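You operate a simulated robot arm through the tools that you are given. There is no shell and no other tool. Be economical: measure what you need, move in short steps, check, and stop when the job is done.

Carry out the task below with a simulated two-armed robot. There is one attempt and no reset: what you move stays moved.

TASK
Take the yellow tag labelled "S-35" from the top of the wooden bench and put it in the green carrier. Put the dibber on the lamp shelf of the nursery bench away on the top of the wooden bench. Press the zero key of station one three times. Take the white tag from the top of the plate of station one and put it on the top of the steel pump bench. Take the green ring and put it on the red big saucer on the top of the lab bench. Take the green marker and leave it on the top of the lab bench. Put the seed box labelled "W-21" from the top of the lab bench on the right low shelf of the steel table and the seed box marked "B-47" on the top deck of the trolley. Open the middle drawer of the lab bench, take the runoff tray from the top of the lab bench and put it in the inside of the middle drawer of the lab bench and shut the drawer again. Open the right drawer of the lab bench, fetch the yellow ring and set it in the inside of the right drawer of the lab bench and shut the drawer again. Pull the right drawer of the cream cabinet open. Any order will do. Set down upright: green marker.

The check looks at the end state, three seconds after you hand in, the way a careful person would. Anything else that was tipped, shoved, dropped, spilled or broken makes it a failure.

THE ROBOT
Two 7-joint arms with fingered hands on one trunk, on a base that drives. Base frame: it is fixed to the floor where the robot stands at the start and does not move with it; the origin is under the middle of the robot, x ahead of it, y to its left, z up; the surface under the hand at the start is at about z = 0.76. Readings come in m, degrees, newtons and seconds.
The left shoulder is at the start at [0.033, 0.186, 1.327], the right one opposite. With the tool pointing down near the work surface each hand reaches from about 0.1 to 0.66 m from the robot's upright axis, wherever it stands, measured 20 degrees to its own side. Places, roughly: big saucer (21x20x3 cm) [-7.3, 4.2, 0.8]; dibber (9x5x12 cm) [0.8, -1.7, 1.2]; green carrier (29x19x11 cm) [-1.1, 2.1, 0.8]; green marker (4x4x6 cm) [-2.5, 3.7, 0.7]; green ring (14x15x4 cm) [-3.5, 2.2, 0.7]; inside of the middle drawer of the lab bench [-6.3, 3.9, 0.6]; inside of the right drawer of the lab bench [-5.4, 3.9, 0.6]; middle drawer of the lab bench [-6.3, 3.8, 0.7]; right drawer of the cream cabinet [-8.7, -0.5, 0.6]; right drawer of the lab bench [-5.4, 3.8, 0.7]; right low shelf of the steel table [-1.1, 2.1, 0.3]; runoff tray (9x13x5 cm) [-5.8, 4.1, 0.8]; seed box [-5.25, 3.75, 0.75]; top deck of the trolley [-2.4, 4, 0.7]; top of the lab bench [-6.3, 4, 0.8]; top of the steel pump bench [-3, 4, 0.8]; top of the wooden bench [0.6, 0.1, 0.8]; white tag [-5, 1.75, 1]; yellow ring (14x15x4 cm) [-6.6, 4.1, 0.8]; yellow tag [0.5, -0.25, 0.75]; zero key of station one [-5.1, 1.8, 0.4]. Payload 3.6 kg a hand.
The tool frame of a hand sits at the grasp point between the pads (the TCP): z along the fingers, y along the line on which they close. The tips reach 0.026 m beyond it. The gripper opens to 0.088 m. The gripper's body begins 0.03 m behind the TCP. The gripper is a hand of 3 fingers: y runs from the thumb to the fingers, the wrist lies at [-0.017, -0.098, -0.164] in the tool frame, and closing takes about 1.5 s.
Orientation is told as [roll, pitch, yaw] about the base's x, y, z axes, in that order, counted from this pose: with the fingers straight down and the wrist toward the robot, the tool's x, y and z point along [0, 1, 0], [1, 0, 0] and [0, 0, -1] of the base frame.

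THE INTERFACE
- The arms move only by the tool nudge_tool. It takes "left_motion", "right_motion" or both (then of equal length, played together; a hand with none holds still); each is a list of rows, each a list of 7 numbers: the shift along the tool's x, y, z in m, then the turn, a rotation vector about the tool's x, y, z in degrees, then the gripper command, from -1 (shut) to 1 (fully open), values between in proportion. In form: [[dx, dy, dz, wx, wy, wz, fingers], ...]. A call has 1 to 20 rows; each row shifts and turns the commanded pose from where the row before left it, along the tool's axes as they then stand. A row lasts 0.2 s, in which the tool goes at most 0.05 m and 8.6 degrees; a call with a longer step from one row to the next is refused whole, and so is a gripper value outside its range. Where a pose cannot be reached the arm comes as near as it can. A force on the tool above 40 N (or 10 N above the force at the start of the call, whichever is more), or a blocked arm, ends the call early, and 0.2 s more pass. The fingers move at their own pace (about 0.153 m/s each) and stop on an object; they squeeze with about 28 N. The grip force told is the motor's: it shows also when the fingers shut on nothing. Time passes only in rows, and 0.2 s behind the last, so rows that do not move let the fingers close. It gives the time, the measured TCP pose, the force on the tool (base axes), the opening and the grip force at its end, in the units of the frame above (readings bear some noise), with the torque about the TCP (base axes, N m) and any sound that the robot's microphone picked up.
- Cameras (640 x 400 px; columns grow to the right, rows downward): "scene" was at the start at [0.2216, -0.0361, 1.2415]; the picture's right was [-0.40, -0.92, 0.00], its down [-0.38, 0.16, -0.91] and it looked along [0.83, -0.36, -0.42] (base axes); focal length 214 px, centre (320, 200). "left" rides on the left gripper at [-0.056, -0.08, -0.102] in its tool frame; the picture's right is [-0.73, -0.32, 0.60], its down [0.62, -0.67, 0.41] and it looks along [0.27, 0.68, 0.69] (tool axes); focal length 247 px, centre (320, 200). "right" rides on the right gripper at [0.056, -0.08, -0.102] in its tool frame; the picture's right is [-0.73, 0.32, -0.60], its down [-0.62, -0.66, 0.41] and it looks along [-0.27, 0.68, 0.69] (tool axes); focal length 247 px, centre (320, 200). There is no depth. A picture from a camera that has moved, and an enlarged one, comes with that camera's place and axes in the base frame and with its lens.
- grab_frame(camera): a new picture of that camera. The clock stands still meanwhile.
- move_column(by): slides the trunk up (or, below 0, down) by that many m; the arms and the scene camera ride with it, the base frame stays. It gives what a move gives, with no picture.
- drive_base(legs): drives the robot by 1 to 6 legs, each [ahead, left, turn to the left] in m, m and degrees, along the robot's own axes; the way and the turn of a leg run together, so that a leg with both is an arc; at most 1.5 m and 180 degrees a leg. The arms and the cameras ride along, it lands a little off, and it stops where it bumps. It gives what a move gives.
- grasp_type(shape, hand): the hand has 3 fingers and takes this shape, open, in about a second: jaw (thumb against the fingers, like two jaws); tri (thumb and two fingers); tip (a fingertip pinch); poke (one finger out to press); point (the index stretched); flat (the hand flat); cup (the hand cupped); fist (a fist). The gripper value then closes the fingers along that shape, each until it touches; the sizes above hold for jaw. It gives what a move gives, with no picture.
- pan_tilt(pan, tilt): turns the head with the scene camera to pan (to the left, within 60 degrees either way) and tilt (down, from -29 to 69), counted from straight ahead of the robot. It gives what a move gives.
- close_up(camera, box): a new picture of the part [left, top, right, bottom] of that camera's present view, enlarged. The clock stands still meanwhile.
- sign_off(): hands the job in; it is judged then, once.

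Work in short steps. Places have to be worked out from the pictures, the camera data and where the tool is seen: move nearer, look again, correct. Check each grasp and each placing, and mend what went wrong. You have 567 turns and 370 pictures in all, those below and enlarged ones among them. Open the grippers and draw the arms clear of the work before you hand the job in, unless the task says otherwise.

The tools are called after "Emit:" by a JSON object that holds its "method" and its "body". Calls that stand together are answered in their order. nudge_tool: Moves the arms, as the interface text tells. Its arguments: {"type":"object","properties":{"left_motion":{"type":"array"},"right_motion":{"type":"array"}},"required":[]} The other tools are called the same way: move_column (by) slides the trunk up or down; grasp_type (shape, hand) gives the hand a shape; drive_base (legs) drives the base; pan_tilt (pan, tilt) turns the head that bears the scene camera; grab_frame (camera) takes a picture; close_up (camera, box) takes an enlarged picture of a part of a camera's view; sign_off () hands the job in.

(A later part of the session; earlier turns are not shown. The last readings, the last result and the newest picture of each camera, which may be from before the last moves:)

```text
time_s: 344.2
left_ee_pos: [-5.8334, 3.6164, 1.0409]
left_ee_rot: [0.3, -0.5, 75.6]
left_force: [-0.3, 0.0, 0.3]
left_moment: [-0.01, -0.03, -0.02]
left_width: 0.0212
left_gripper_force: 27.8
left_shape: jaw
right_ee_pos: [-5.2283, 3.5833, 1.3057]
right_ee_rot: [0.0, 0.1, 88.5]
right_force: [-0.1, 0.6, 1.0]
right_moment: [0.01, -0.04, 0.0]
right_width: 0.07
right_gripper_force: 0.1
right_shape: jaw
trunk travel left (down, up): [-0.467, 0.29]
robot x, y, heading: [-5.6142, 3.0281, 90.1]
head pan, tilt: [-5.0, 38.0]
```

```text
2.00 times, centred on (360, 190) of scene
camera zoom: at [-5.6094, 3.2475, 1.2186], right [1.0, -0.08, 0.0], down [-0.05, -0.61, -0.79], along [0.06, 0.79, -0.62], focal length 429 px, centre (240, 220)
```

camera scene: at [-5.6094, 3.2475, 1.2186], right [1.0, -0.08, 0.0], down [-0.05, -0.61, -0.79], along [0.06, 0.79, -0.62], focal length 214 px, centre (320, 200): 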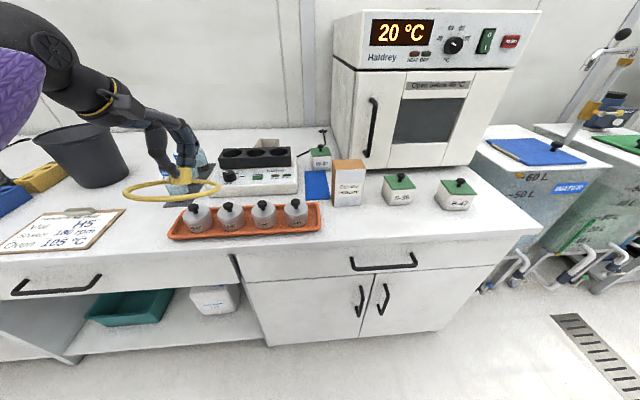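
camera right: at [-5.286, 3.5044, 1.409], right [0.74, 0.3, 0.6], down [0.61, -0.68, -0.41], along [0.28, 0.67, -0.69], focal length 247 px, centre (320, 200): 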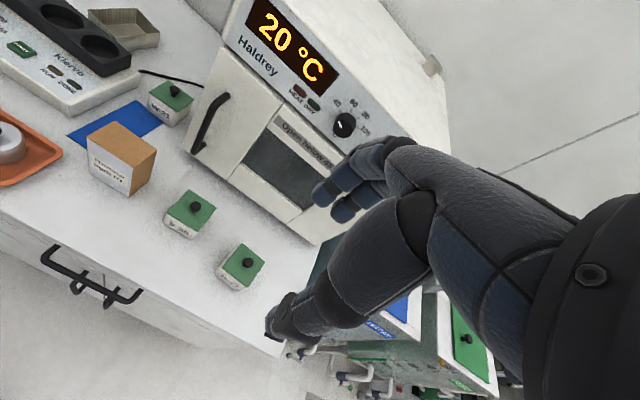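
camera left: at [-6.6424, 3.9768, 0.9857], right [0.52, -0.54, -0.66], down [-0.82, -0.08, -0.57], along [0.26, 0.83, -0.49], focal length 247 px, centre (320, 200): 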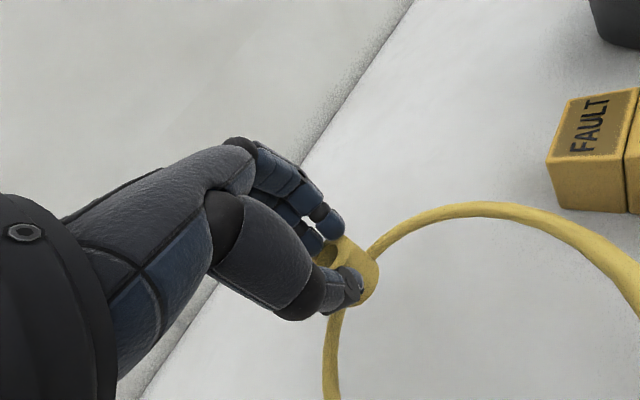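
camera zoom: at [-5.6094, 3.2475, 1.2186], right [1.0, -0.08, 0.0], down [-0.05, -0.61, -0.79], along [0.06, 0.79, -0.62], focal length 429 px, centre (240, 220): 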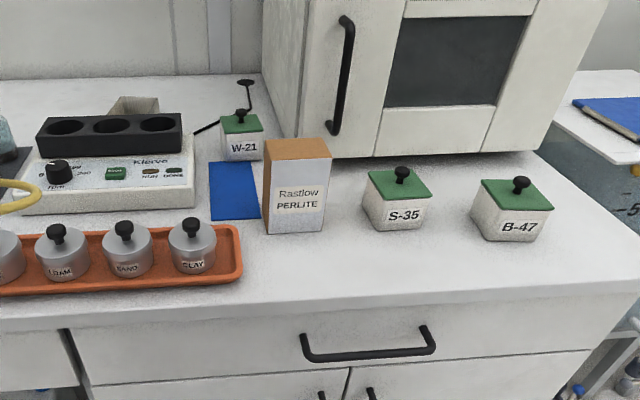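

Handle bar at (-5.40, 3.593, 0.694) with ~2.5 cm gap. I back up slightly, raise the left hand, lower the trunk, and bring the right hand down in front of the bench.

Emit:
{"method": "drive_base", "body": {"legs": [[-0.055, 0, 0]]}}

Emit:
{"method": "nudge_tool", "body": {"left_motion": [[0, 0, -0.03, 0, 0, 0, -1], [0, 0, -0.03, 0, 0, 0, -1], [0, 0, -0.03, 0, 0, 0, -1], [0, 0, 0, 0, 0, 0, -1], [0, 0, 0, 0, 0, 0, -1], [0, 0, 0, 0, 0, 0, -1], [0, 0, 0, 0, 0, 0, -1]], "right_motion": [[0.0287, -0.01, 0.03, 0, 0, 0, 0.3], [0.0287, -0.01, 0.03, 0, 0, 0, 0.3], [0.0287, -0.01, 0.03, 0, 0, 0, 0.3], [0.0287, -0.01, 0.03, 0, 0, 0, 0.3], [0.0287, -0.01, 0.03, 0, 0, 0, 0.3], [0.0287, -0.01, 0.03, 0, 0, 0, 0.3], [0, 0, 0.04, 0, 0, 0, 0.3]]}}

Emit:
{"method": "move_column", "body": {"by": -0.15}}

Emit:
{"method": "grab_frame", "body": {"camera": "right"}}

Emit:
{"method": "grab_frame", "body": {"camera": "scene"}}

```text
time_s: 345.1
left_ee_pos: [-5.8339, 3.5587, 1.0411]
left_ee_rot: [0.5, -0.6, 75.6]
left_force: [-0.2, 0.0, 0.5]
left_moment: [0.05, -0.04, -0.02]
left_width: 0.0214
left_gripper_force: 28.0
left_shape: jaw
right_ee_pos: [-5.2286, 3.525, 1.3063]
right_ee_rot: [0.1, -0.1, 88.6]
right_force: [0.0, -0.1, 0.6]
right_moment: [0.03, -0.01, 0.02]
right_width: 0.0704
right_gripper_force: 0.0
right_shape: jaw
trunk travel left (down, up): [-0.467, 0.29]
robot x, y, heading: [-5.6139, 2.9694, 90.2]
head pan, tilt: [-5.0, 38.0]
```

```text
time_s: 346.7
left_ee_pos: [-5.8332, 3.5589, 1.1303]
left_ee_rot: [0.5, -0.4, 75.7]
left_force: [-0.2, 0.1, -0.6]
left_moment: [0.03, -0.02, 0.0]
left_width: 0.0213
left_gripper_force: 28.2
left_shape: jaw
right_ee_pos: [-5.4005, 3.4719, 1.0858]
right_ee_rot: [0.1, -0.1, 88.6]
right_force: [-0.1, 0.1, 1.5]
right_moment: [0.01, 0.02, -0.01]
right_width: 0.0575
right_gripper_force: 0.1
right_shape: jaw
trunk travel left (down, up): [-0.467, 0.29]
robot x, y, heading: [-5.621, 2.9663, 90.2]
head pan, tilt: [-5.0, 38.0]
```

```text
time_s: 348.5
left_ee_pos: [-5.8336, 3.5596, 0.9797]
left_ee_rot: [0.6, -0.5, 75.5]
left_force: [0.0, 0.3, -0.2]
left_moment: [0.04, 0.0, -0.02]
left_width: 0.0207
left_gripper_force: 28.3
left_shape: jaw
right_ee_pos: [-5.4008, 3.4723, 0.9364]
right_ee_rot: [0.1, 0.0, 88.6]
right_force: [0.2, -0.4, -0.4]
right_moment: [0.0, 0.02, -0.01]
right_width: 0.0578
right_gripper_force: 0.0
right_shape: jaw
trunk travel left (down, up): [-0.317, 0.44]
robot x, y, heading: [-5.6123, 2.9643, 90.2]
head pan, tilt: [-5.0, 38.0]
```

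```text
218 pictures are left
camera right: at [-5.4591, 3.3928, 1.039], right [0.74, 0.3, 0.6], down [0.61, -0.68, -0.41], along [0.28, 0.67, -0.69], focal length 247 px, centre (320, 200)
```

right: 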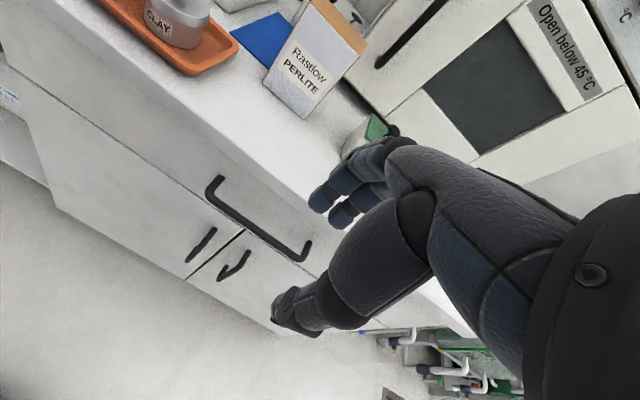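

```text
217 pictures are left
camera scene: at [-5.6089, 3.2087, 1.059], right [1.0, -0.08, 0.0], down [-0.05, -0.61, -0.79], along [0.06, 0.79, -0.62], focal length 214 px, centre (320, 200)
```

scene: 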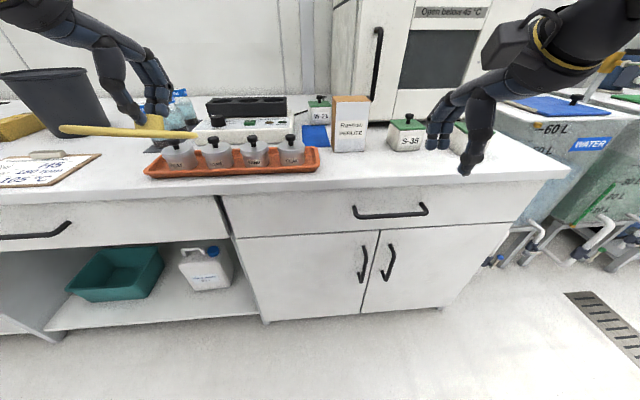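

The bar is confirmed at (-5.40, 3.59, 0.697). I tilt the hand 30° forward and move to a pre-grasp 10 cm up-front of it.

Emit:
{"method": "nudge_tool", "body": {"right_motion": [[0, 0, 0, -7.5, 0, 0, -0.2], [0, 0, 0, -7.5, 0, 0, -0.2], [0, 0, 0, -7.5, 0, 0, -0.2], [0, 0, 0, -7.5, 0, 0, -0.2], [0, -0.0043, 0.0385, 0, 0, 0, -0.2], [0, -0.0043, 0.0385, 0, 0, 0, -0.2], [0, -0.0043, 0.0385, 0, 0, 0, -0.2], [0, -0.0043, 0.0385, 0, 0, 0, -0.2], [0, 0, 0, 0, 0, 0, -0.2]]}}

Emit:
{"method": "grab_frame", "body": {"camera": "right"}}

Emit:
{"method": "grab_frame", "body": {"camera": "scene"}}

```text
time_s: 350.5
left_ee_pos: [-5.833, 3.5601, 0.9784]
left_ee_rot: [0.4, -0.3, 75.6]
left_force: [0.2, 0.4, 0.3]
left_moment: [0.03, 0.02, 0.02]
left_width: 0.0212
left_gripper_force: 28.2
left_shape: jaw
right_ee_pos: [-5.3987, 3.535, 0.7925]
right_ee_rot: [0.0, -30.0, 88.5]
right_force: [0.3, 0.5, -0.4]
right_moment: [0.0, 0.0, 0.03]
right_width: 0.0356
right_gripper_force: 0.1
right_shape: jaw
trunk travel left (down, up): [-0.317, 0.44]
robot x, y, heading: [-5.6159, 2.9661, 90.4]
head pan, tilt: [-5.0, 38.0]
```

```text
216 pictures are left
camera right: at [-5.4579, 3.4149, 0.8427], right [0.73, -0.04, 0.68], down [0.61, -0.39, -0.69], along [0.29, 0.92, -0.26], focal length 247 px, centre (320, 200)
```

right: 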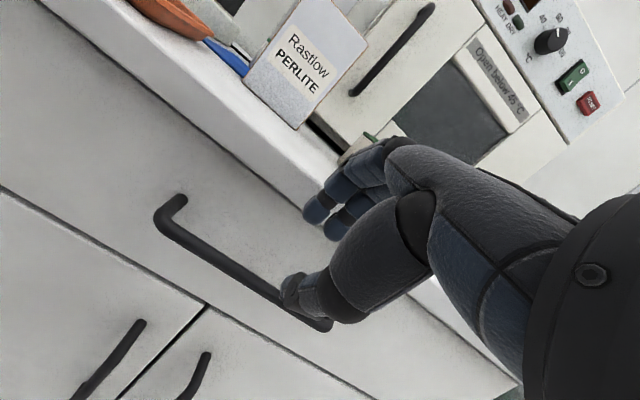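

```text
215 pictures are left
camera scene: at [-5.6089, 3.2089, 1.0588], right [1.0, -0.08, 0.0], down [-0.05, -0.61, -0.79], along [0.06, 0.79, -0.62], focal length 214 px, centre (320, 200)
```

scene: 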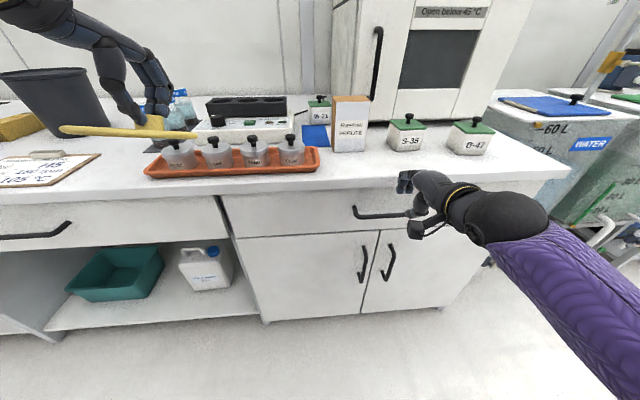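

Lined up. I slide along the finger direction 0.1 m so the fingers straddle the bar.

Emit:
{"method": "nudge_tool", "body": {"right_motion": [[0, 0, 0.03, 0, 0, 0, -0.2], [0, 0, 0.03, 0, 0, 0, -0.2], [0, 0, 0.025, 0, 0, 0, -0.2], [0, 0, 0.013, 0, 0, 0, -0.2], [0, 0, 0, 0, 0, 0, -0.2]]}}

Emit:
{"method": "grab_frame", "body": {"camera": "right"}}

Emit:
{"method": "close_up", "body": {"camera": "scene", "box": [320, 150, 480, 270]}}

```text
time_s: 351.7
left_ee_pos: [-5.8326, 3.5603, 0.9779]
left_ee_rot: [0.4, -0.4, 75.6]
left_force: [0.5, -1.1, -1.3]
left_moment: [0.01, 0.0, -0.01]
left_width: 0.021
left_gripper_force: 28.1
left_shape: jaw
right_ee_pos: [-5.3986, 3.5838, 0.7085]
right_ee_rot: [0.1, -30.1, 88.4]
right_force: [0.6, 0.5, 0.0]
right_moment: [0.03, 0.02, -0.01]
right_width: 0.0354
right_gripper_force: 0.1
right_shape: jaw
trunk travel left (down, up): [-0.317, 0.44]
robot x, y, heading: [-5.6141, 2.9663, 90.1]
head pan, tilt: [-5.0, 38.0]
```

```text
214 pictures are left
camera right: at [-5.4576, 3.464, 0.7578], right [0.73, -0.04, 0.68], down [0.61, -0.39, -0.69], along [0.29, 0.92, -0.26], focal length 247 px, centre (320, 200)
```

right: 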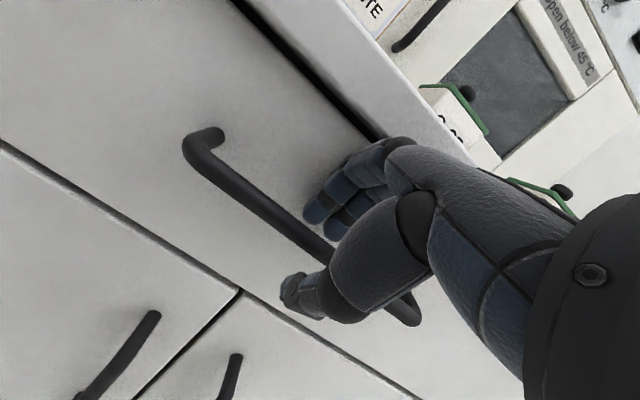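

```text
3.33 times, centred on (400, 210) of scene
camera zoom: at [-5.6089, 3.209, 1.0588], right [1.0, -0.08, 0.0], down [-0.05, -0.61, -0.79], along [0.06, 0.79, -0.62], focal length 715 px, centre (53, 167)
```

zoom: 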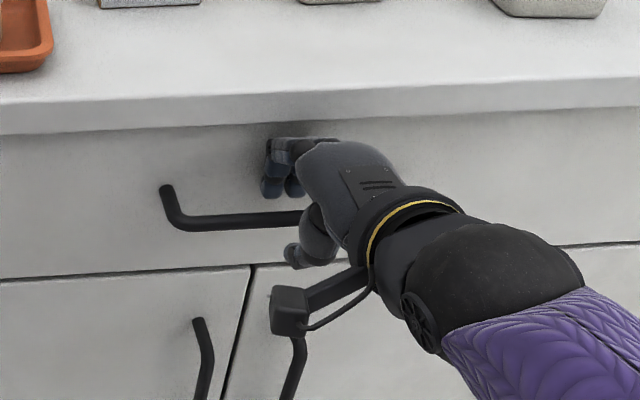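

The bar lies between fingers and thumb. I close on it.

Emit:
{"method": "nudge_tool", "body": {"right_motion": [[0, 0, 0, 0, 0, 0, -0.6], [0, 0, 0, 0, 0, 0, -1], [0, 0, 0, 0, 0, 0, -1], [0, 0, 0, 0, 0, 0, -1], [0, 0, 0, 0, 0, 0, -1]]}}

Emit:
{"method": "drive_base", "body": {"legs": [[-0.1, 0, 0]]}}

Emit:
{"method": "grab_frame", "body": {"camera": "scene"}}

```text
time_s: 352.9
left_ee_pos: [-5.8329, 3.561, 0.9782]
left_ee_rot: [0.5, -0.4, 75.6]
left_force: [0.0, -0.7, 0.3]
left_moment: [0.0, 0.01, 0.04]
left_width: 0.021
left_gripper_force: 28.3
left_shape: jaw
right_ee_pos: [-5.3983, 3.5839, 0.7058]
right_ee_rot: [0.1, -29.6, 88.6]
right_force: [-1.9, 1.7, -11.1]
right_moment: [0.0, -0.02, 0.1]
right_width: 0.0028
right_gripper_force: 28.0
right_shape: jaw
trunk travel left (down, up): [-0.317, 0.44]
robot x, y, heading: [-5.6104, 2.9658, 90.4]
head pan, tilt: [-5.0, 38.0]
```

```text
time_s: 354.0
left_ee_pos: [-5.8333, 3.4594, 0.9797]
left_ee_rot: [0.5, -0.4, 75.6]
left_force: [-0.3, -0.7, 0.0]
left_moment: [-0.02, 0.03, 0.02]
left_width: 0.0209
left_gripper_force: 28.3
left_shape: jaw
right_ee_pos: [-5.3983, 3.4823, 0.7072]
right_ee_rot: [0.1, -29.7, 88.5]
right_force: [-4.4, 0.3, -16.6]
right_moment: [-0.04, -0.03, 0.08]
right_width: 0.0026
right_gripper_force: 27.9
right_shape: jaw
trunk travel left (down, up): [-0.317, 0.44]
robot x, y, heading: [-5.615, 2.8722, 90.4]
head pan, tilt: [-5.0, 38.0]
```

```text
212 pictures are left
camera scene: at [-5.6082, 3.1083, 1.0586], right [1.0, -0.08, 0.0], down [-0.05, -0.61, -0.79], along [0.06, 0.79, -0.62], focal length 214 px, centre (320, 200)
```

scene: 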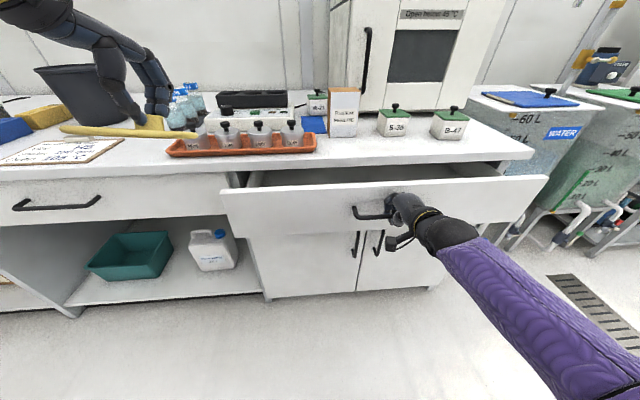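

The drawer opens. I pull 0.18 m more.

Emit:
{"method": "drive_base", "body": {"legs": [[-0.18, 0, 0]]}}

Emit:
{"method": "grab_frame", "body": {"camera": "scene"}}

```text
time_s: 355.5
left_ee_pos: [-5.8316, 3.2797, 0.9787]
left_ee_rot: [0.4, -0.4, 75.6]
left_force: [0.1, -0.3, -0.6]
left_moment: [0.01, 0.0, -0.01]
left_width: 0.0211
left_gripper_force: 27.8
left_shape: jaw
right_ee_pos: [-5.3984, 3.3009, 0.7057]
right_ee_rot: [0.1, -29.6, 88.6]
right_force: [-6.7, -0.7, -13.9]
right_moment: [-0.02, 0.01, 0.12]
right_width: 0.0033
right_gripper_force: 27.5
right_shape: jaw
trunk travel left (down, up): [-0.317, 0.44]
robot x, y, heading: [-5.6117, 2.6841, 90.1]
head pan, tilt: [-5.0, 38.0]
```

```text
211 pictures are left
camera scene: at [-5.6074, 2.928, 1.0586], right [1.0, -0.08, 0.0], down [-0.05, -0.61, -0.79], along [0.06, 0.79, -0.62], focal length 214 px, centre (320, 200)
```

scene: 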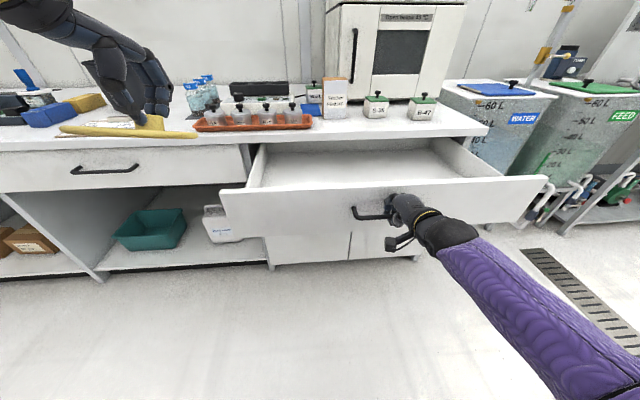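

The drawer is open 0.28 m and empty. I release the handle and withdraw the right hand upward-back.

Emit:
{"method": "nudge_tool", "body": {"right_motion": [[0, 0, 0, 0, 0, 0, -0.4], [0, 0, 0, 0, 0, 0, -0.1], [0, 0, 0, 0, 0, 0, -0.1], [0, 0, -0.03, 0, 0, 0, -0.1], [0, 0, -0.04, 0, 0, 0, -0.1], [0, 0, -0.04, 0, 0, 0, -0.1], [0, -0.03, -0.03, 0, 0, 0, 0], [0, -0.03, -0.03, 0, 0, 0, 0]]}}

Emit:
{"method": "grab_frame", "body": {"camera": "scene"}}

```text
time_s: 357.3
left_ee_pos: [-5.8313, 3.2767, 0.9795]
left_ee_rot: [0.4, -0.6, 75.6]
left_force: [-0.8, -0.2, 0.3]
left_moment: [0.03, 0.03, 0.0]
left_width: 0.0212
left_gripper_force: 28.0
left_shape: jaw
right_ee_pos: [-5.4019, 3.1635, 0.8251]
right_ee_rot: [0.1, -29.7, 88.6]
right_force: [0.5, 0.2, 0.7]
right_moment: [-0.02, 0.01, 0.01]
right_width: 0.0438
right_gripper_force: 0.0
right_shape: jaw
trunk travel left (down, up): [-0.317, 0.44]
robot x, y, heading: [-5.6104, 2.6848, 90.3]
head pan, tilt: [-5.0, 38.0]
```

```text
210 pictures are left
camera scene: at [-5.6075, 2.9271, 1.0589], right [1.0, -0.08, 0.0], down [-0.05, -0.61, -0.79], along [0.06, 0.79, -0.62], focal length 214 px, centre (320, 200)
```

scene: 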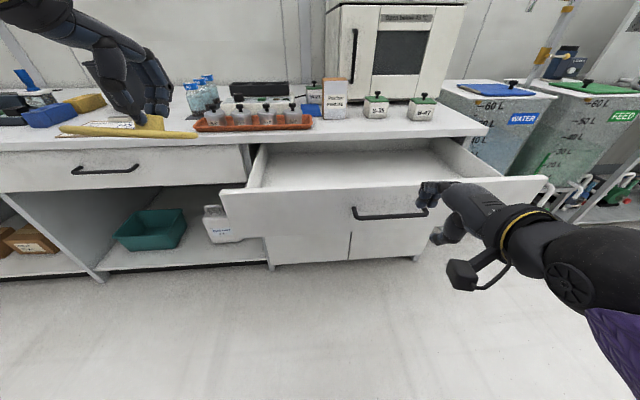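

Handle released. I raise and level the right hand, raise the trunk, and position the robot for the left hand over the open drawer.

Emit:
{"method": "nudge_tool", "body": {"right_motion": [[0, 0.02, -0.035, 7.5, 0, 0, 0], [0, 0.02, -0.035, 7.5, 0, 0, 0], [0, 0.01, -0.04, 7.5, 0, 0, 0], [0, 0.01, -0.04, 7.5, 0, 0, 0], [-0.02, 0, -0.04, 0, 0, 0, 0], [-0.02, 0, -0.04, 0, 0, 0, 0]]}}

Emit:
{"method": "move_column", "body": {"by": 0.15}}

Emit:
{"method": "drive_base", "body": {"legs": [[0, -0.28, 0], [0.23, 0, 0]]}}

Emit:
{"method": "pan_tilt", "body": {"pan": 10, "tilt": 42}}

Emit:
{"method": "grab_frame", "body": {"camera": "scene"}}

```text
time_s: 358.7
left_ee_pos: [-5.8323, 3.2794, 0.978]
left_ee_rot: [0.3, -0.4, 75.5]
left_force: [0.5, 0.6, -0.4]
left_moment: [0.01, -0.02, 0.0]
left_width: 0.0212
left_gripper_force: 28.0
left_shape: jaw
right_ee_pos: [-5.3596, 3.194, 1.0374]
right_ee_rot: [0.2, 0.2, 88.7]
right_force: [0.2, -1.0, -0.2]
right_moment: [-0.01, -0.03, -0.02]
right_width: 0.0437
right_gripper_force: 0.1
right_shape: jaw
right hand out of reach, approached as far as the arm can: row 5, 6
trunk travel left (down, up): [-0.317, 0.44]
robot x, y, heading: [-5.6094, 2.6866, 90.1]
head pan, tilt: [-5.0, 38.0]
```

```text
time_s: 360.5
left_ee_pos: [-5.8309, 3.2799, 1.1282]
left_ee_rot: [0.4, -0.4, 75.7]
left_force: [-0.9, 0.4, 0.2]
left_moment: [0.04, 0.01, -0.03]
left_width: 0.0212
left_gripper_force: 27.8
left_shape: jaw
right_ee_pos: [-5.3548, 3.1962, 1.1864]
right_ee_rot: [0.0, 0.5, 88.7]
right_force: [0.9, 0.5, -0.9]
right_moment: [0.01, -0.01, 0.01]
right_width: 0.0438
right_gripper_force: 0.1
right_shape: jaw
trunk travel left (down, up): [-0.467, 0.29]
robot x, y, heading: [-5.6131, 2.6841, 90.4]
head pan, tilt: [-5.0, 38.0]
```

```text
time_s: 363.8
left_ee_pos: [-5.5573, 3.5098, 1.1283]
left_ee_rot: [0.3, -0.4, 75.7]
left_force: [0.2, 0.8, -0.4]
left_moment: [-0.01, 0.03, -0.01]
left_width: 0.0211
left_gripper_force: 28.0
left_shape: jaw
right_ee_pos: [-5.0803, 3.4289, 1.186]
right_ee_rot: [0.2, 0.4, 88.6]
right_force: [-0.1, 1.0, -1.0]
right_moment: [-0.02, 0.0, 0.03]
right_width: 0.0438
right_gripper_force: 0.1
right_shape: jaw
trunk travel left (down, up): [-0.467, 0.29]
robot x, y, heading: [-5.3372, 2.9174, 90.3]
head pan, tilt: [-5.0, 38.0]
```

```text
time_s: 364.5
left_ee_pos: [-5.5557, 3.5099, 1.1304]
left_ee_rot: [0.4, -0.4, 75.7]
left_force: [0.0, 0.2, -0.4]
left_moment: [-0.02, -0.02, -0.01]
left_width: 0.021
left_gripper_force: 27.9
left_shape: jaw
right_ee_pos: [-5.0815, 3.4274, 1.1885]
right_ee_rot: [0.0, 0.3, 88.7]
right_force: [0.1, 0.1, 0.6]
right_moment: [-0.01, -0.01, -0.04]
right_width: 0.0436
right_gripper_force: 0.1
right_shape: jaw
trunk travel left (down, up): [-0.467, 0.29]
robot x, y, heading: [-5.333, 2.919, 90.5]
head pan, tilt: [10.0, 42.0]
```

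```text
209 pictures are left
camera scene: at [-5.353, 3.138, 1.2125], right [0.98, 0.18, 0.0], down [0.12, -0.66, -0.74], along [-0.13, 0.73, -0.67], focal length 214 px, centre (320, 200)
```

scene: 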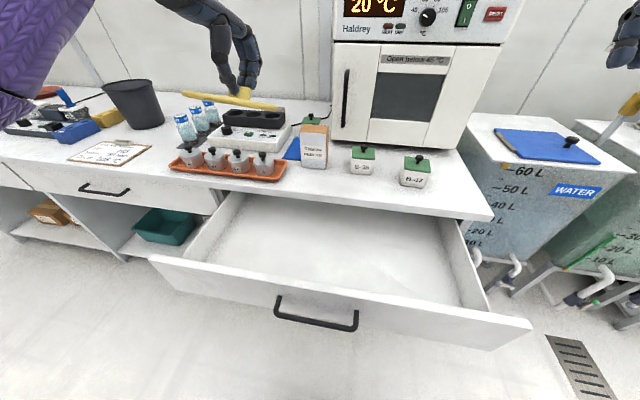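

The drawer interior is under the left hand. I lower the trunk 0.2 m, then lower the ring into the drawer.

Emit:
{"method": "move_column", "body": {"by": -0.2}}

Emit:
{"method": "nudge_tool", "body": {"left_motion": [[0, -0.012, 0.04, 0, 0, 0, -1], [0, 0, 0.04, 0, 0, 0, -1], [0, 0, 0.04, 0, 0, 0, -1], [0, 0, 0.03, 0, 0, 0, -1], [0, 0, 0, 0, 0, 0, -1]]}}

Emit:
{"method": "grab_frame", "body": {"camera": "left"}}

Emit:
{"method": "grab_frame", "body": {"camera": "scene"}}

```text
time_s: 366.7
left_ee_pos: [-5.5565, 3.5083, 0.9291]
left_ee_rot: [0.4, -0.5, 75.7]
left_force: [0.7, -0.1, 0.0]
left_moment: [0.0, 0.0, 0.03]
left_width: 0.0209
left_gripper_force: 27.7
left_shape: jaw
right_ee_pos: [-5.0817, 3.4375, 0.9678]
right_ee_rot: [0.0, 2.9, 88.6]
right_force: [-0.7, 0.1, -0.7]
right_moment: [0.01, 0.0, -0.02]
right_width: 0.0436
right_gripper_force: 0.1
right_shape: jaw
trunk travel left (down, up): [-0.267, 0.49]
robot x, y, heading: [-5.3385, 2.9148, 90.6]
head pan, tilt: [10.0, 42.0]
```

```text
time_s: 367.9
left_ee_pos: [-5.5602, 3.4992, 0.7787]
left_ee_rot: [0.4, -0.5, 75.8]
left_force: [1.0, 0.1, 0.6]
left_moment: [0.0, -0.02, -0.02]
left_width: 0.0207
left_gripper_force: 28.2
left_shape: jaw
right_ee_pos: [-5.081, 3.4387, 0.967]
right_ee_rot: [0.0, 3.0, 88.7]
right_force: [0.2, -0.2, -0.2]
right_moment: [-0.02, 0.0, 0.01]
right_width: 0.0435
right_gripper_force: 0.0
right_shape: jaw
trunk travel left (down, up): [-0.267, 0.49]
robot x, y, heading: [-5.3372, 2.9171, 90.4]
head pan, tilt: [10.0, 42.0]
```

```text
208 pictures are left
camera left: at [-5.5234, 3.4074, 0.8804], right [0.63, -0.48, -0.61], down [-0.77, -0.49, -0.41], along [-0.1, 0.73, -0.68], focal length 247 px, centre (320, 200)
```

left: 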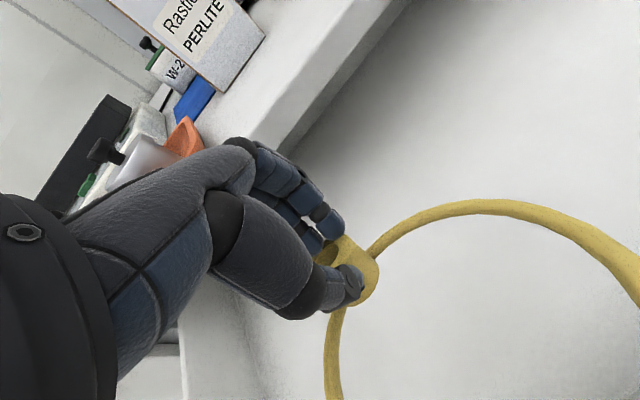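

```text
207 pictures are left
camera scene: at [-5.3533, 3.1636, 0.9985], right [0.98, 0.18, 0.0], down [0.12, -0.66, -0.74], along [-0.13, 0.73, -0.67], focal length 214 px, centre (320, 200)
```

scene: 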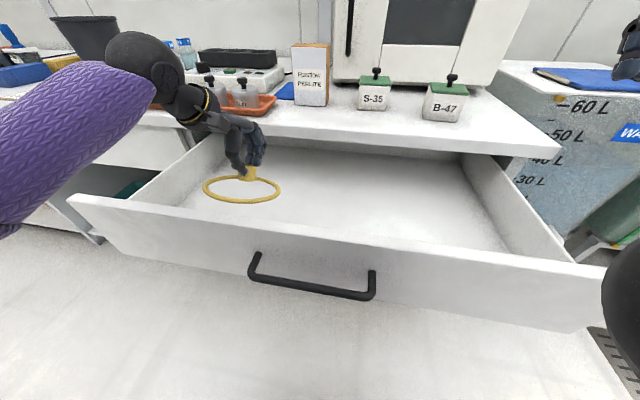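

The ring hangs inside the drawer space. I lower on until contact.

Emit:
{"method": "nudge_tool", "body": {"left_motion": [[0, 0, 0.03, 0, 0, 0, -1], [0, 0, 0.02, 0, 0, 0, -1], [0, 0, 0.01, 0, 0, 0, -1], [0, 0, 0.01, 0, 0, 0, -1], [0, 0, 0.01, 0, 0, 0, -1], [0, 0, 0, 0, 0, 0, -1]]}}

Emit:
{"method": "grab_frame", "body": {"camera": "scene"}}

```text
time_s: 369.3
left_ee_pos: [-5.5601, 3.4992, 0.6989]
left_ee_rot: [0.4, -0.3, 75.7]
left_force: [-0.3, -0.2, -0.2]
left_moment: [0.02, -0.03, -0.01]
left_width: 0.0209
left_gripper_force: 28.4
left_shape: jaw
right_ee_pos: [-5.0817, 3.4389, 0.9657]
right_ee_rot: [0.0, 3.0, 88.8]
right_force: [-0.1, -0.1, 0.2]
right_moment: [-0.01, -0.03, 0.01]
right_width: 0.0436
right_gripper_force: 0.1
right_shape: jaw
trunk travel left (down, up): [-0.267, 0.49]
robot x, y, heading: [-5.3366, 2.918, 90.7]
head pan, tilt: [10.0, 42.0]
```

```text
206 pictures are left
camera scene: at [-5.3533, 3.1636, 0.9985], right [0.98, 0.18, 0.0], down [0.12, -0.66, -0.74], along [-0.13, 0.73, -0.67], focal length 214 px, centre (320, 200)
```

scene: 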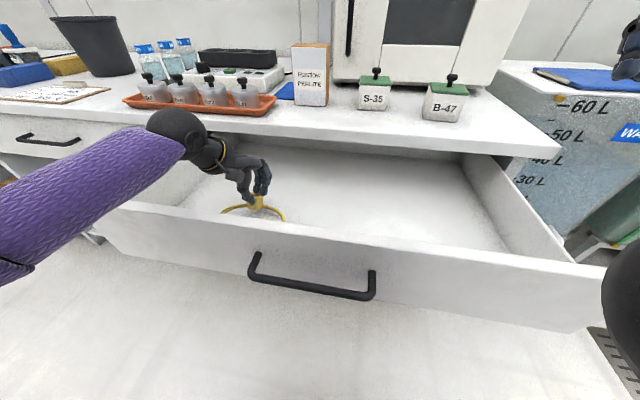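

I lower a bit more, watching the force.

Emit:
{"method": "nudge_tool", "body": {"left_motion": [[0, 0, 0.01, 0, 0, 0, -1], [0, 0, 0.01, 0, 0, 0, -1], [0, 0, 0.005, 0, 0, 0, -1], [0, 0, 0, 0, 0, 0, -1]]}}

Emit:
{"method": "grab_frame", "body": {"camera": "left"}}

```text
time_s: 370.2
left_ee_pos: [-5.5601, 3.5101, 0.687]
left_ee_rot: [0.5, -2.5, 75.8]
left_force: [0.2, 0.4, 14.5]
left_moment: [0.07, 0.06, 0.0]
left_width: 0.0221
left_gripper_force: 27.6
left_shape: jaw
right_ee_pos: [-5.0814, 3.438, 0.9665]
right_ee_rot: [0.0, 2.9, 88.8]
right_force: [-0.3, 0.5, -0.2]
right_moment: [-0.01, 0.01, 0.0]
right_width: 0.0438
right_gripper_force: 0.1
right_shape: jaw
trunk travel left (down, up): [-0.267, 0.49]
robot x, y, heading: [-5.3361, 2.915, 90.6]
head pan, tilt: [10.0, 42.0]
stopped in row 4 (left hand): the force on the tool passed its limit at 42 N (the readings are from after the stop); the commanded pose is now the measured one
```

```text
205 pictures are left
camera left: at [-5.5247, 3.4151, 0.7862], right [0.64, -0.46, -0.62], down [-0.77, -0.47, -0.43], along [-0.09, 0.75, -0.65], focal length 247 px, centre (320, 200)
```

left: 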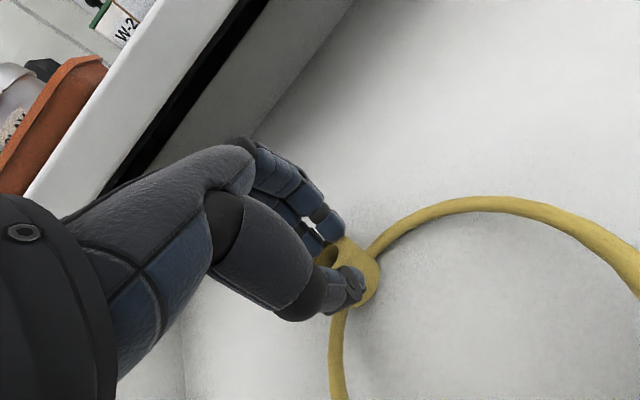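

Contact with the drawer floor. I release and raise the hand.

Emit:
{"method": "nudge_tool", "body": {"left_motion": [[0, 0, -0.003, 0, 0, 0, -0.5], [0, 0, 0, 0, 0, 0, 0], [0, 0, 0, 0, 0, 0, 0.2], [0, 0, 0, 0, 0, 0, 0.2], [0, 0, -0.04, 0, 0, 0, 0.2], [0, 0, -0.04, 0, 0, 0, 0.2], [0, 0, -0.04, 0, 0, 0, 0.2], [0, 0, -0.04, 0, 0, 0, 0.2], [0, 0, -0.04, 0, 0, 0, 0.2]]}}

Emit:
{"method": "grab_frame", "body": {"camera": "scene"}}

```text
time_s: 372.2
left_ee_pos: [-5.5613, 3.4987, 0.885]
left_ee_rot: [0.5, -1.7, 75.7]
left_force: [-0.2, -0.4, 0.4]
left_moment: [0.03, 0.01, -0.03]
left_width: 0.0524
left_gripper_force: 0.1
left_shape: jaw
right_ee_pos: [-5.081, 3.439, 0.9673]
right_ee_rot: [0.0, 2.9, 88.7]
right_force: [-0.3, 0.5, 0.3]
right_moment: [-0.02, -0.01, 0.0]
right_width: 0.0438
right_gripper_force: 0.1
right_shape: jaw
trunk travel left (down, up): [-0.267, 0.49]
robot x, y, heading: [-5.3372, 2.9139, 90.4]
head pan, tilt: [10.0, 42.0]
```

```text
204 pictures are left
camera scene: at [-5.3533, 3.1635, 0.9985], right [0.98, 0.18, 0.0], down [0.12, -0.66, -0.74], along [-0.13, 0.73, -0.67], focal length 214 px, centre (320, 200)
```

scene: 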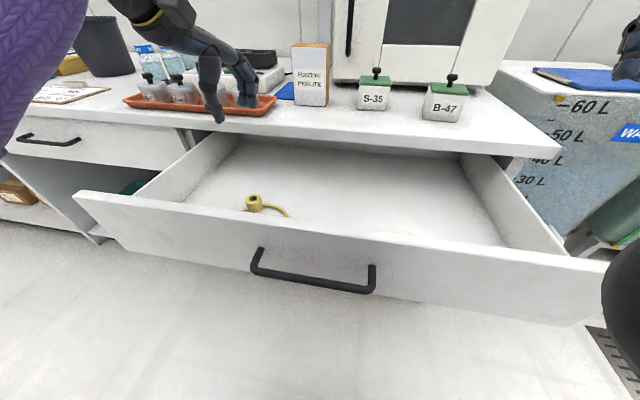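

The yellow ring is in the drawer. To shut it I back up, lower the closed left hand in front of the panel, and push by driving forward.

Emit:
{"method": "drive_base", "body": {"legs": [[-0.3, 0, 0]]}}

Emit:
{"method": "nudge_tool", "body": {"left_motion": [[0, 0, 0.02, -5, 0, -5, -1], [0, 0, 0.04, -5, 0, -5, -1], [0, 0, 0.04, -5, 0, -4, -1], [0, 0, 0.04, -5, 0, 0, -1], [0, 0, 0.03, 0, 0, 0, -1], [0, 0, 0, 0, 0, 0, -1], [0, 0, 0, 0, 0, 0, -1]]}}

Emit:
{"method": "grab_frame", "body": {"camera": "scene"}}

```text
time_s: 374.2
left_ee_pos: [-5.5587, 3.2, 0.8864]
left_ee_rot: [0.5, -1.8, 75.7]
left_force: [0.4, -0.5, 0.3]
left_moment: [0.01, 0.0, -0.02]
left_width: 0.0525
left_gripper_force: 0.0
left_shape: jaw
right_ee_pos: [-5.0779, 3.1374, 0.9673]
right_ee_rot: [0.0, 2.9, 88.8]
right_force: [0.4, 0.7, -0.6]
right_moment: [-0.01, 0.02, -0.01]
right_width: 0.0437
right_gripper_force: 0.1
right_shape: jaw
trunk travel left (down, up): [-0.267, 0.49]
robot x, y, heading: [-5.3356, 2.6178, 90.4]
head pan, tilt: [10.0, 42.0]
```

```text
time_s: 375.8
left_ee_pos: [-5.5554, 3.2345, 0.7191]
left_ee_rot: [-1.8, -21.6, 90.2]
left_force: [-0.3, -0.1, 0.6]
left_moment: [-0.01, 0.03, 0.0]
left_width: 0.0
left_gripper_force: 28.0
left_shape: jaw
right_ee_pos: [-5.0789, 3.1382, 0.967]
right_ee_rot: [0.0, 3.0, 88.6]
right_force: [-0.3, 0.6, 0.4]
right_moment: [-0.01, -0.02, 0.01]
right_width: 0.0437
right_gripper_force: 0.0
right_shape: jaw
trunk travel left (down, up): [-0.267, 0.49]
robot x, y, heading: [-5.3336, 2.6166, 90.2]
head pan, tilt: [10.0, 42.0]
```

```text
203 pictures are left
camera scene: at [-5.3509, 2.8636, 0.9985], right [0.98, 0.18, 0.0], down [0.12, -0.66, -0.74], along [-0.13, 0.73, -0.67], focal length 214 px, centre (320, 200)
```

scene: 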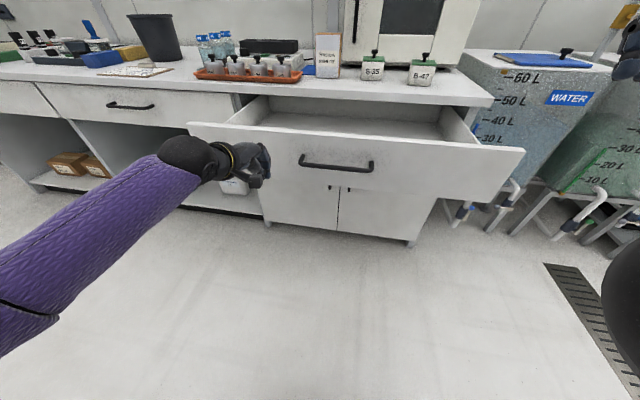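

The closed fist is in front of the panel. I drive forward 0.3 m to push.

Emit:
{"method": "drive_base", "body": {"legs": [[0.3, 0, 0]]}}

Emit:
{"method": "grab_frame", "body": {"camera": "scene"}}

```text
time_s: 377.9
left_ee_pos: [-5.5536, 3.5376, 0.7203]
left_ee_rot: [-1.8, -21.7, 90.0]
left_force: [-0.1, 0.7, -0.3]
left_moment: [-0.01, -0.01, 0.0]
left_width: 0.0001
left_gripper_force: 28.4
left_shape: jaw
right_ee_pos: [-5.0777, 3.4394, 0.9664]
right_ee_rot: [0.0, 3.0, 88.5]
right_force: [0.4, -0.1, 0.2]
right_moment: [-0.01, -0.01, 0.0]
right_width: 0.0437
right_gripper_force: 0.2
right_shape: jaw
trunk travel left (down, up): [-0.267, 0.49]
robot x, y, heading: [-5.3377, 2.9212, 90.3]
head pan, tilt: [10.0, 42.0]
```

```text
202 pictures are left
camera scene: at [-5.3515, 3.1651, 0.9983], right [0.98, 0.18, 0.0], down [0.12, -0.66, -0.74], along [-0.13, 0.73, -0.67], focal length 214 px, centre (320, 200)
```

scene: 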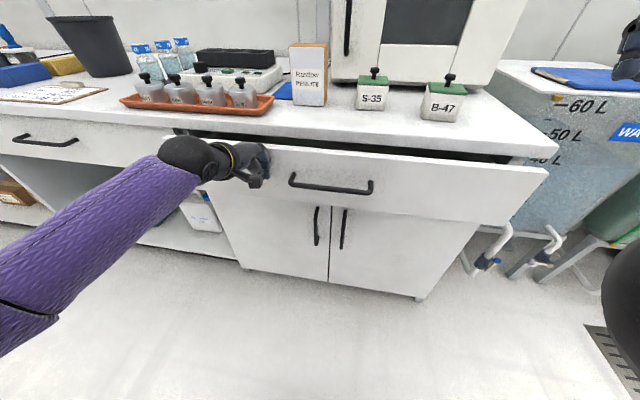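

Nearly shut. I drive a further 0.07 m.

Emit:
{"method": "drive_base", "body": {"legs": [[0.07, 0, 0]]}}

Emit:
{"method": "grab_frame", "body": {"camera": "scene"}}

```text
time_s: 378.9
left_ee_pos: [-5.5539, 3.594, 0.711]
left_ee_rot: [-1.6, -20.4, 89.8]
left_force: [-0.7, 0.4, -0.2]
left_moment: [0.0, 0.05, 0.01]
left_width: 0.0
left_gripper_force: 28.0
left_shape: jaw
right_ee_pos: [-5.0785, 3.5006, 0.967]
right_ee_rot: [0.0, 3.0, 88.5]
right_force: [-0.6, -0.5, 0.0]
right_moment: [0.0, 0.02, 0.01]
right_width: 0.0436
right_gripper_force: 0.0
right_shape: jaw
trunk travel left (down, up): [-0.267, 0.49]
robot x, y, heading: [-5.3358, 2.979, 90.2]
head pan, tilt: [10.0, 42.0]
stopped in leg 1: the force on the tool passed its limit at 60 N (the readings are from after the stop); the commanded pose is now the measured one
```

```text
201 pictures are left
camera scene: at [-5.3516, 3.2267, 0.9985], right [0.98, 0.18, 0.0], down [0.12, -0.66, -0.74], along [-0.13, 0.73, -0.67], focal length 214 px, centre (320, 200)
```

scene: 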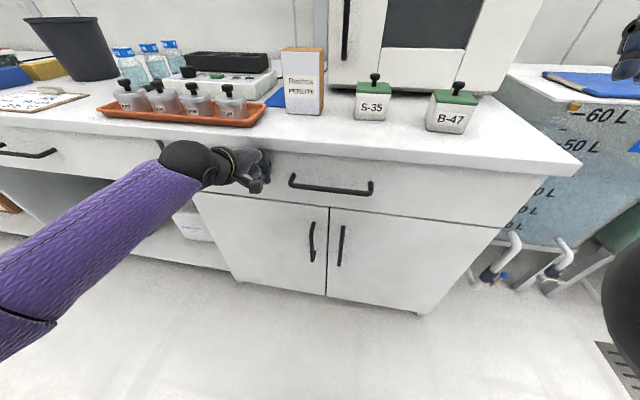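

The right drawer is shut. Now the runoff tray behind the black-block instrument: I back off, raise the trunk, and look down at it.

Emit:
{"method": "drive_base", "body": {"legs": [[-0.12, 0, 0]]}}

Emit:
{"method": "move_column", "body": {"by": 0.42}}

Emit:
{"method": "drive_base", "body": {"legs": [[0, 0.45, 0], [0.3, 0, 0]]}}

Emit:
{"method": "pan_tilt", "body": {"pan": 0, "tilt": 45}}

Emit:
{"method": "grab_frame", "body": {"camera": "scene"}}

```text
time_s: 380.2
left_ee_pos: [-5.553, 3.4715, 0.713]
left_ee_rot: [-1.6, -20.5, 89.8]
left_force: [0.7, -0.7, 0.3]
left_moment: [-0.01, -0.01, -0.01]
left_width: 0.0
left_gripper_force: 28.0
left_shape: jaw
right_ee_pos: [-5.0769, 3.3796, 0.9675]
right_ee_rot: [0.0, 2.9, 88.5]
right_force: [-0.3, 0.7, 0.3]
right_moment: [0.01, 0.01, -0.03]
right_width: 0.0434
right_gripper_force: 0.0
right_shape: jaw
trunk travel left (down, up): [-0.267, 0.49]
robot x, y, heading: [-5.3364, 2.8625, 90.5]
head pan, tilt: [10.0, 42.0]
```

```text
refused: 0.42 is not a number from -0.4 to 0.4
```

```text
time_s: 383.9
left_ee_pos: [-6.0043, 3.6007, 0.6963]
left_ee_rot: [-1.5, -18.1, 89.7]
left_force: [0.5, -18.9, 5.1]
left_moment: [0.49, 0.01, 0.18]
left_width: 0.0003
left_gripper_force: 28.3
left_shape: jaw
right_ee_pos: [-5.5314, 3.5195, 0.9668]
right_ee_rot: [0.0, 3.0, 88.7]
right_force: [0.2, 0.7, -0.4]
right_moment: [0.03, 0.01, -0.03]
right_width: 0.0437
right_gripper_force: 0.1
right_shape: jaw
trunk travel left (down, up): [-0.267, 0.49]
robot x, y, heading: [-5.787, 3.0045, 90.2]
head pan, tilt: [10.0, 42.0]
stopped in leg 2: the force on the tool passed its limit at 121 N (the readings are from after the stop); the commanded pose is now the measured one
```

```text
time_s: 384.6
left_ee_pos: [-6.0036, 3.5999, 0.6967]
left_ee_rot: [-1.5, -18.1, 89.7]
left_force: [-1.1, -26.4, 4.2]
left_moment: [0.55, 0.03, 0.2]
left_width: 0.0
left_gripper_force: 28.0
left_shape: jaw
right_ee_pos: [-5.5318, 3.5193, 0.9681]
right_ee_rot: [0.0, 2.9, 88.5]
right_force: [-0.4, 0.5, -0.1]
right_moment: [-0.02, 0.02, 0.04]
right_width: 0.0438
right_gripper_force: 0.0
right_shape: jaw
trunk travel left (down, up): [-0.267, 0.49]
robot x, y, heading: [-5.7877, 3.0014, 90.2]
head pan, tilt: [0.0, 45.0]
```

```text
200 pictures are left
camera scene: at [-5.7893, 3.2442, 0.9947], right [1.0, 0.01, 0.0], down [0.0, -0.71, -0.71], along [0.0, 0.71, -0.71], focal length 214 px, centre (320, 200)
```

scene: 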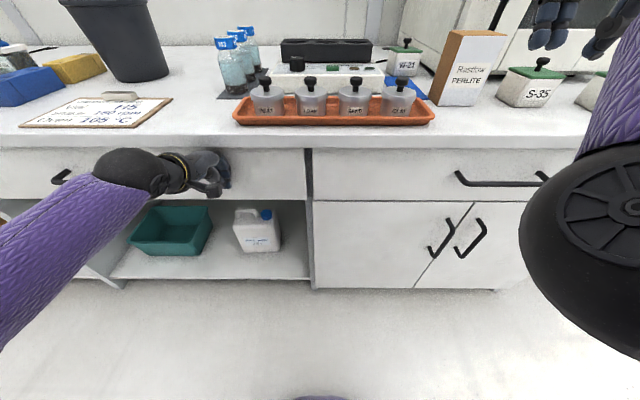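

The column call was refused, so the left fist pressed the middle drawer front; nothing seems displaced. I back off first, then raise the trunk.

Emit:
{"method": "drive_base", "body": {"legs": [[-0.15, 0, 0]]}}

Emit:
{"method": "move_column", "body": {"by": 0.38}}

Emit:
{"method": "grab_frame", "body": {"camera": "scene"}}

```text
time_s: 386.0
left_ee_pos: [-6.0038, 3.4515, 0.6974]
left_ee_rot: [-1.5, -18.1, 89.8]
left_force: [-0.3, 0.7, 0.4]
left_moment: [0.0, 0.03, 0.0]
left_width: 0.0004
left_gripper_force: 28.0
left_shape: jaw
right_ee_pos: [-5.5292, 3.3707, 0.9667]
right_ee_rot: [0.0, 3.0, 88.5]
right_force: [-0.7, -0.3, 0.1]
right_moment: [0.0, -0.03, 0.02]
right_width: 0.0437
right_gripper_force: 0.0
right_shape: jaw
trunk travel left (down, up): [-0.267, 0.49]
robot x, y, heading: [-5.7846, 2.8494, 90.2]
head pan, tilt: [0.0, 45.0]
```

```text
time_s: 389.6
left_ee_pos: [-6.0033, 3.4519, 1.0763]
left_ee_rot: [-1.5, -18.1, 89.8]
left_force: [-0.2, 0.0, 0.0]
left_moment: [0.0, -0.01, 0.0]
left_width: 0.0001
left_gripper_force: 27.7
left_shape: jaw
right_ee_pos: [-5.5302, 3.3702, 1.346]
right_ee_rot: [0.1, 3.1, 88.6]
right_force: [0.4, -0.5, -1.1]
right_moment: [-0.01, -0.02, -0.02]
right_width: 0.0437
right_gripper_force: 0.0
right_shape: jaw
trunk travel left (down, up): [-0.647, 0.11]
robot x, y, heading: [-5.7836, 2.8503, 90.4]
head pan, tilt: [0.0, 45.0]
```

```text
199 pictures are left
camera scene: at [-5.7883, 3.0638, 1.3922], right [1.0, 0.01, 0.0], down [0.0, -0.71, -0.71], along [0.0, 0.71, -0.71], focal length 214 px, centre (320, 200)
```

scene: 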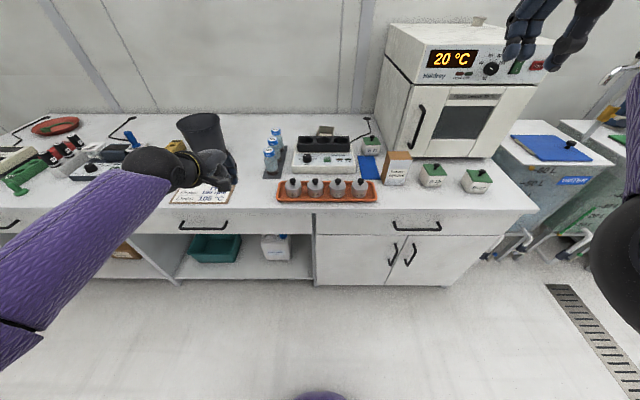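

I drive closer (left hand is at 1.08 m, above everything) and zoom on the runoff tray.

Emit:
{"method": "drive_base", "body": {"legs": [[0.4, 0, 0]]}}

Emit:
{"method": "grab_frame", "body": {"camera": "scene"}}

Emit:
{"method": "grab_frame", "body": {"camera": "left"}}

```text
time_s: 392.1
left_ee_pos: [-6.0024, 3.8561, 1.0753]
left_ee_rot: [-1.5, -18.2, 89.4]
left_force: [0.1, 0.6, 0.2]
left_moment: [0.02, -0.02, -0.01]
left_width: 0.0002
left_gripper_force: 27.7
left_shape: jaw
right_ee_pos: [-5.5287, 3.7729, 1.3467]
right_ee_rot: [0.0, 3.0, 88.4]
right_force: [-0.2, 0.6, 0.5]
right_moment: [0.0, -0.02, -0.01]
right_width: 0.0436
right_gripper_force: 0.1
right_shape: jaw
trunk travel left (down, up): [-0.647, 0.11]
robot x, y, heading: [-5.7886, 3.2535, 90.2]
head pan, tilt: [0.0, 45.0]
```

```text
198 pictures are left
camera scene: at [-5.7887, 3.4669, 1.3922], right [1.0, 0.0, 0.0], down [0.0, -0.71, -0.71], along [0.0, 0.71, -0.71], focal length 214 px, centre (320, 200)
```

scene: 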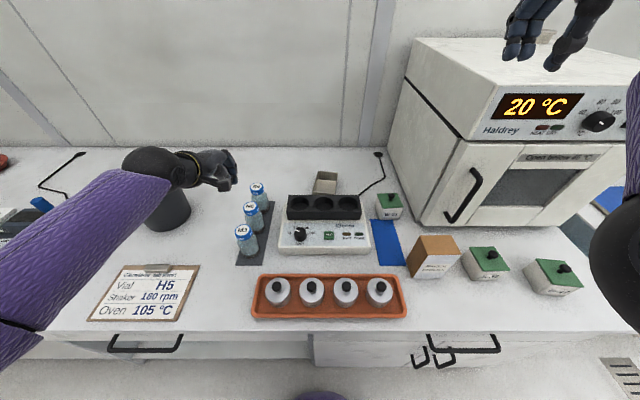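

```text
197 pictures are left
camera left: at [-5.9489, 3.7478, 1.1507], right [0.75, -0.13, -0.65], down [-0.62, -0.49, -0.61], along [-0.24, 0.86, -0.45], focal length 247 px, centre (320, 200)
```

left: 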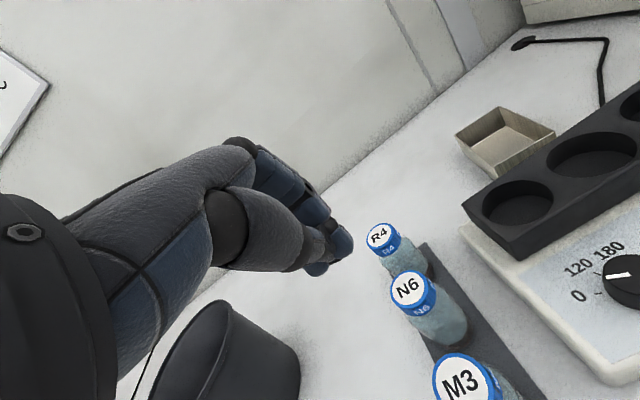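

I zoom on the tray in both views.

Emit:
{"method": "close_up", "body": {"camera": "scene", "box": [260, 140, 420, 260]}}

Emit:
{"method": "close_up", "body": {"camera": "left", "box": [430, 80, 600, 210]}}

```text
3.33 times, centred on (340, 200) of scene
camera zoom: at [-5.7887, 3.4669, 1.3922], right [1.0, 0.0, 0.0], down [0.0, -0.71, -0.71], along [0.0, 0.71, -0.71], focal length 715 px, centre (253, 200)
```

zoom: 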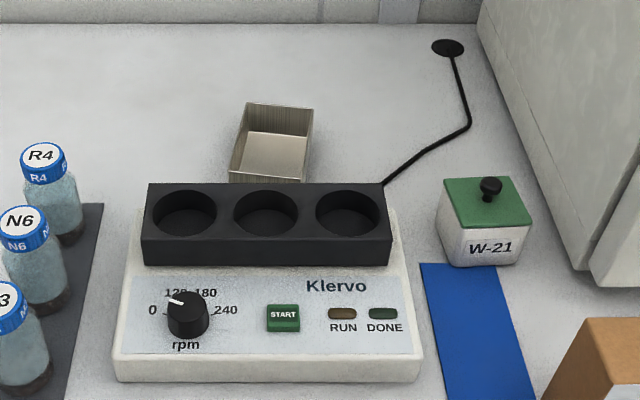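

```text
3.08 times, centred on (515, 145) of left
camera zoom: at [-5.9489, 3.7478, 1.1507], right [0.75, -0.13, -0.65], down [-0.62, -0.49, -0.61], along [-0.24, 0.86, -0.45], focal length 760 px, centre (-280, 369)
```

zoom: 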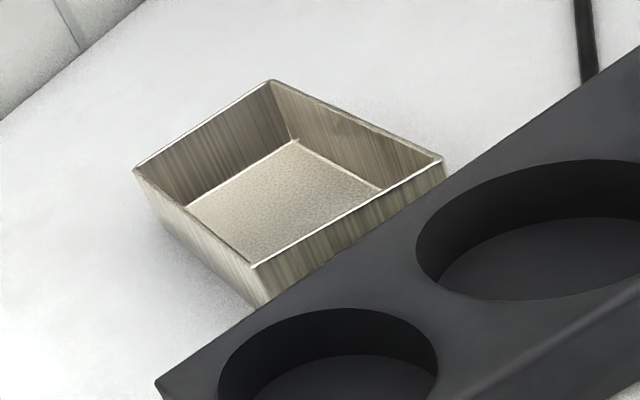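

The tray is centred at about (-5.765, 4.105), its near wall at y≈4.045, with a 6 cm gap behind the black block. I'll pinch that near wall with the left hand. I level and open the left hand and pull the right one back a little.

Emit:
{"method": "nudge_tool", "body": {"left_motion": [[0, -0.02, -0.03, 6, 0, 3, 0.2], [0, -0.02, -0.03, 6, 0, 3, 0.2], [0, -0.02, 0, 6, 0, 3, 0.2], [0, 0, 0, 0, 1.5, 0, 0.2]], "right_motion": [[0, -0.02, 0, 0, 0, 0, 0], [0, -0.02, 0, 0, 0, 0, 0], [0, -0.02, 0, 0, 0, 0, 0], [0, 0, 0, 0, 0, 0, 0]]}}

```text
time_s: 393.1
left_ee_pos: [-6.0066, 3.7822, 1.1222]
left_ee_rot: [1.6, -0.1, 80.1]
left_force: [0.6, -0.1, -0.4]
left_moment: [-0.01, 0.0, 0.02]
left_width: 0.0525
left_gripper_force: 0.0
left_shape: jaw
right_ee_pos: [-5.5086, 3.7129, 1.3498]
right_ee_rot: [-2.4, 2.8, 86.5]
right_force: [0.8, 0.6, 0.5]
right_moment: [-0.01, -0.01, 0.04]
right_width: 0.0436
right_gripper_force: 0.0
right_shape: jaw
trunk travel left (down, up): [-0.647, 0.11]
robot x, y, heading: [-5.7874, 3.2532, 90.0]
head pan, tilt: [0.0, 45.0]
```

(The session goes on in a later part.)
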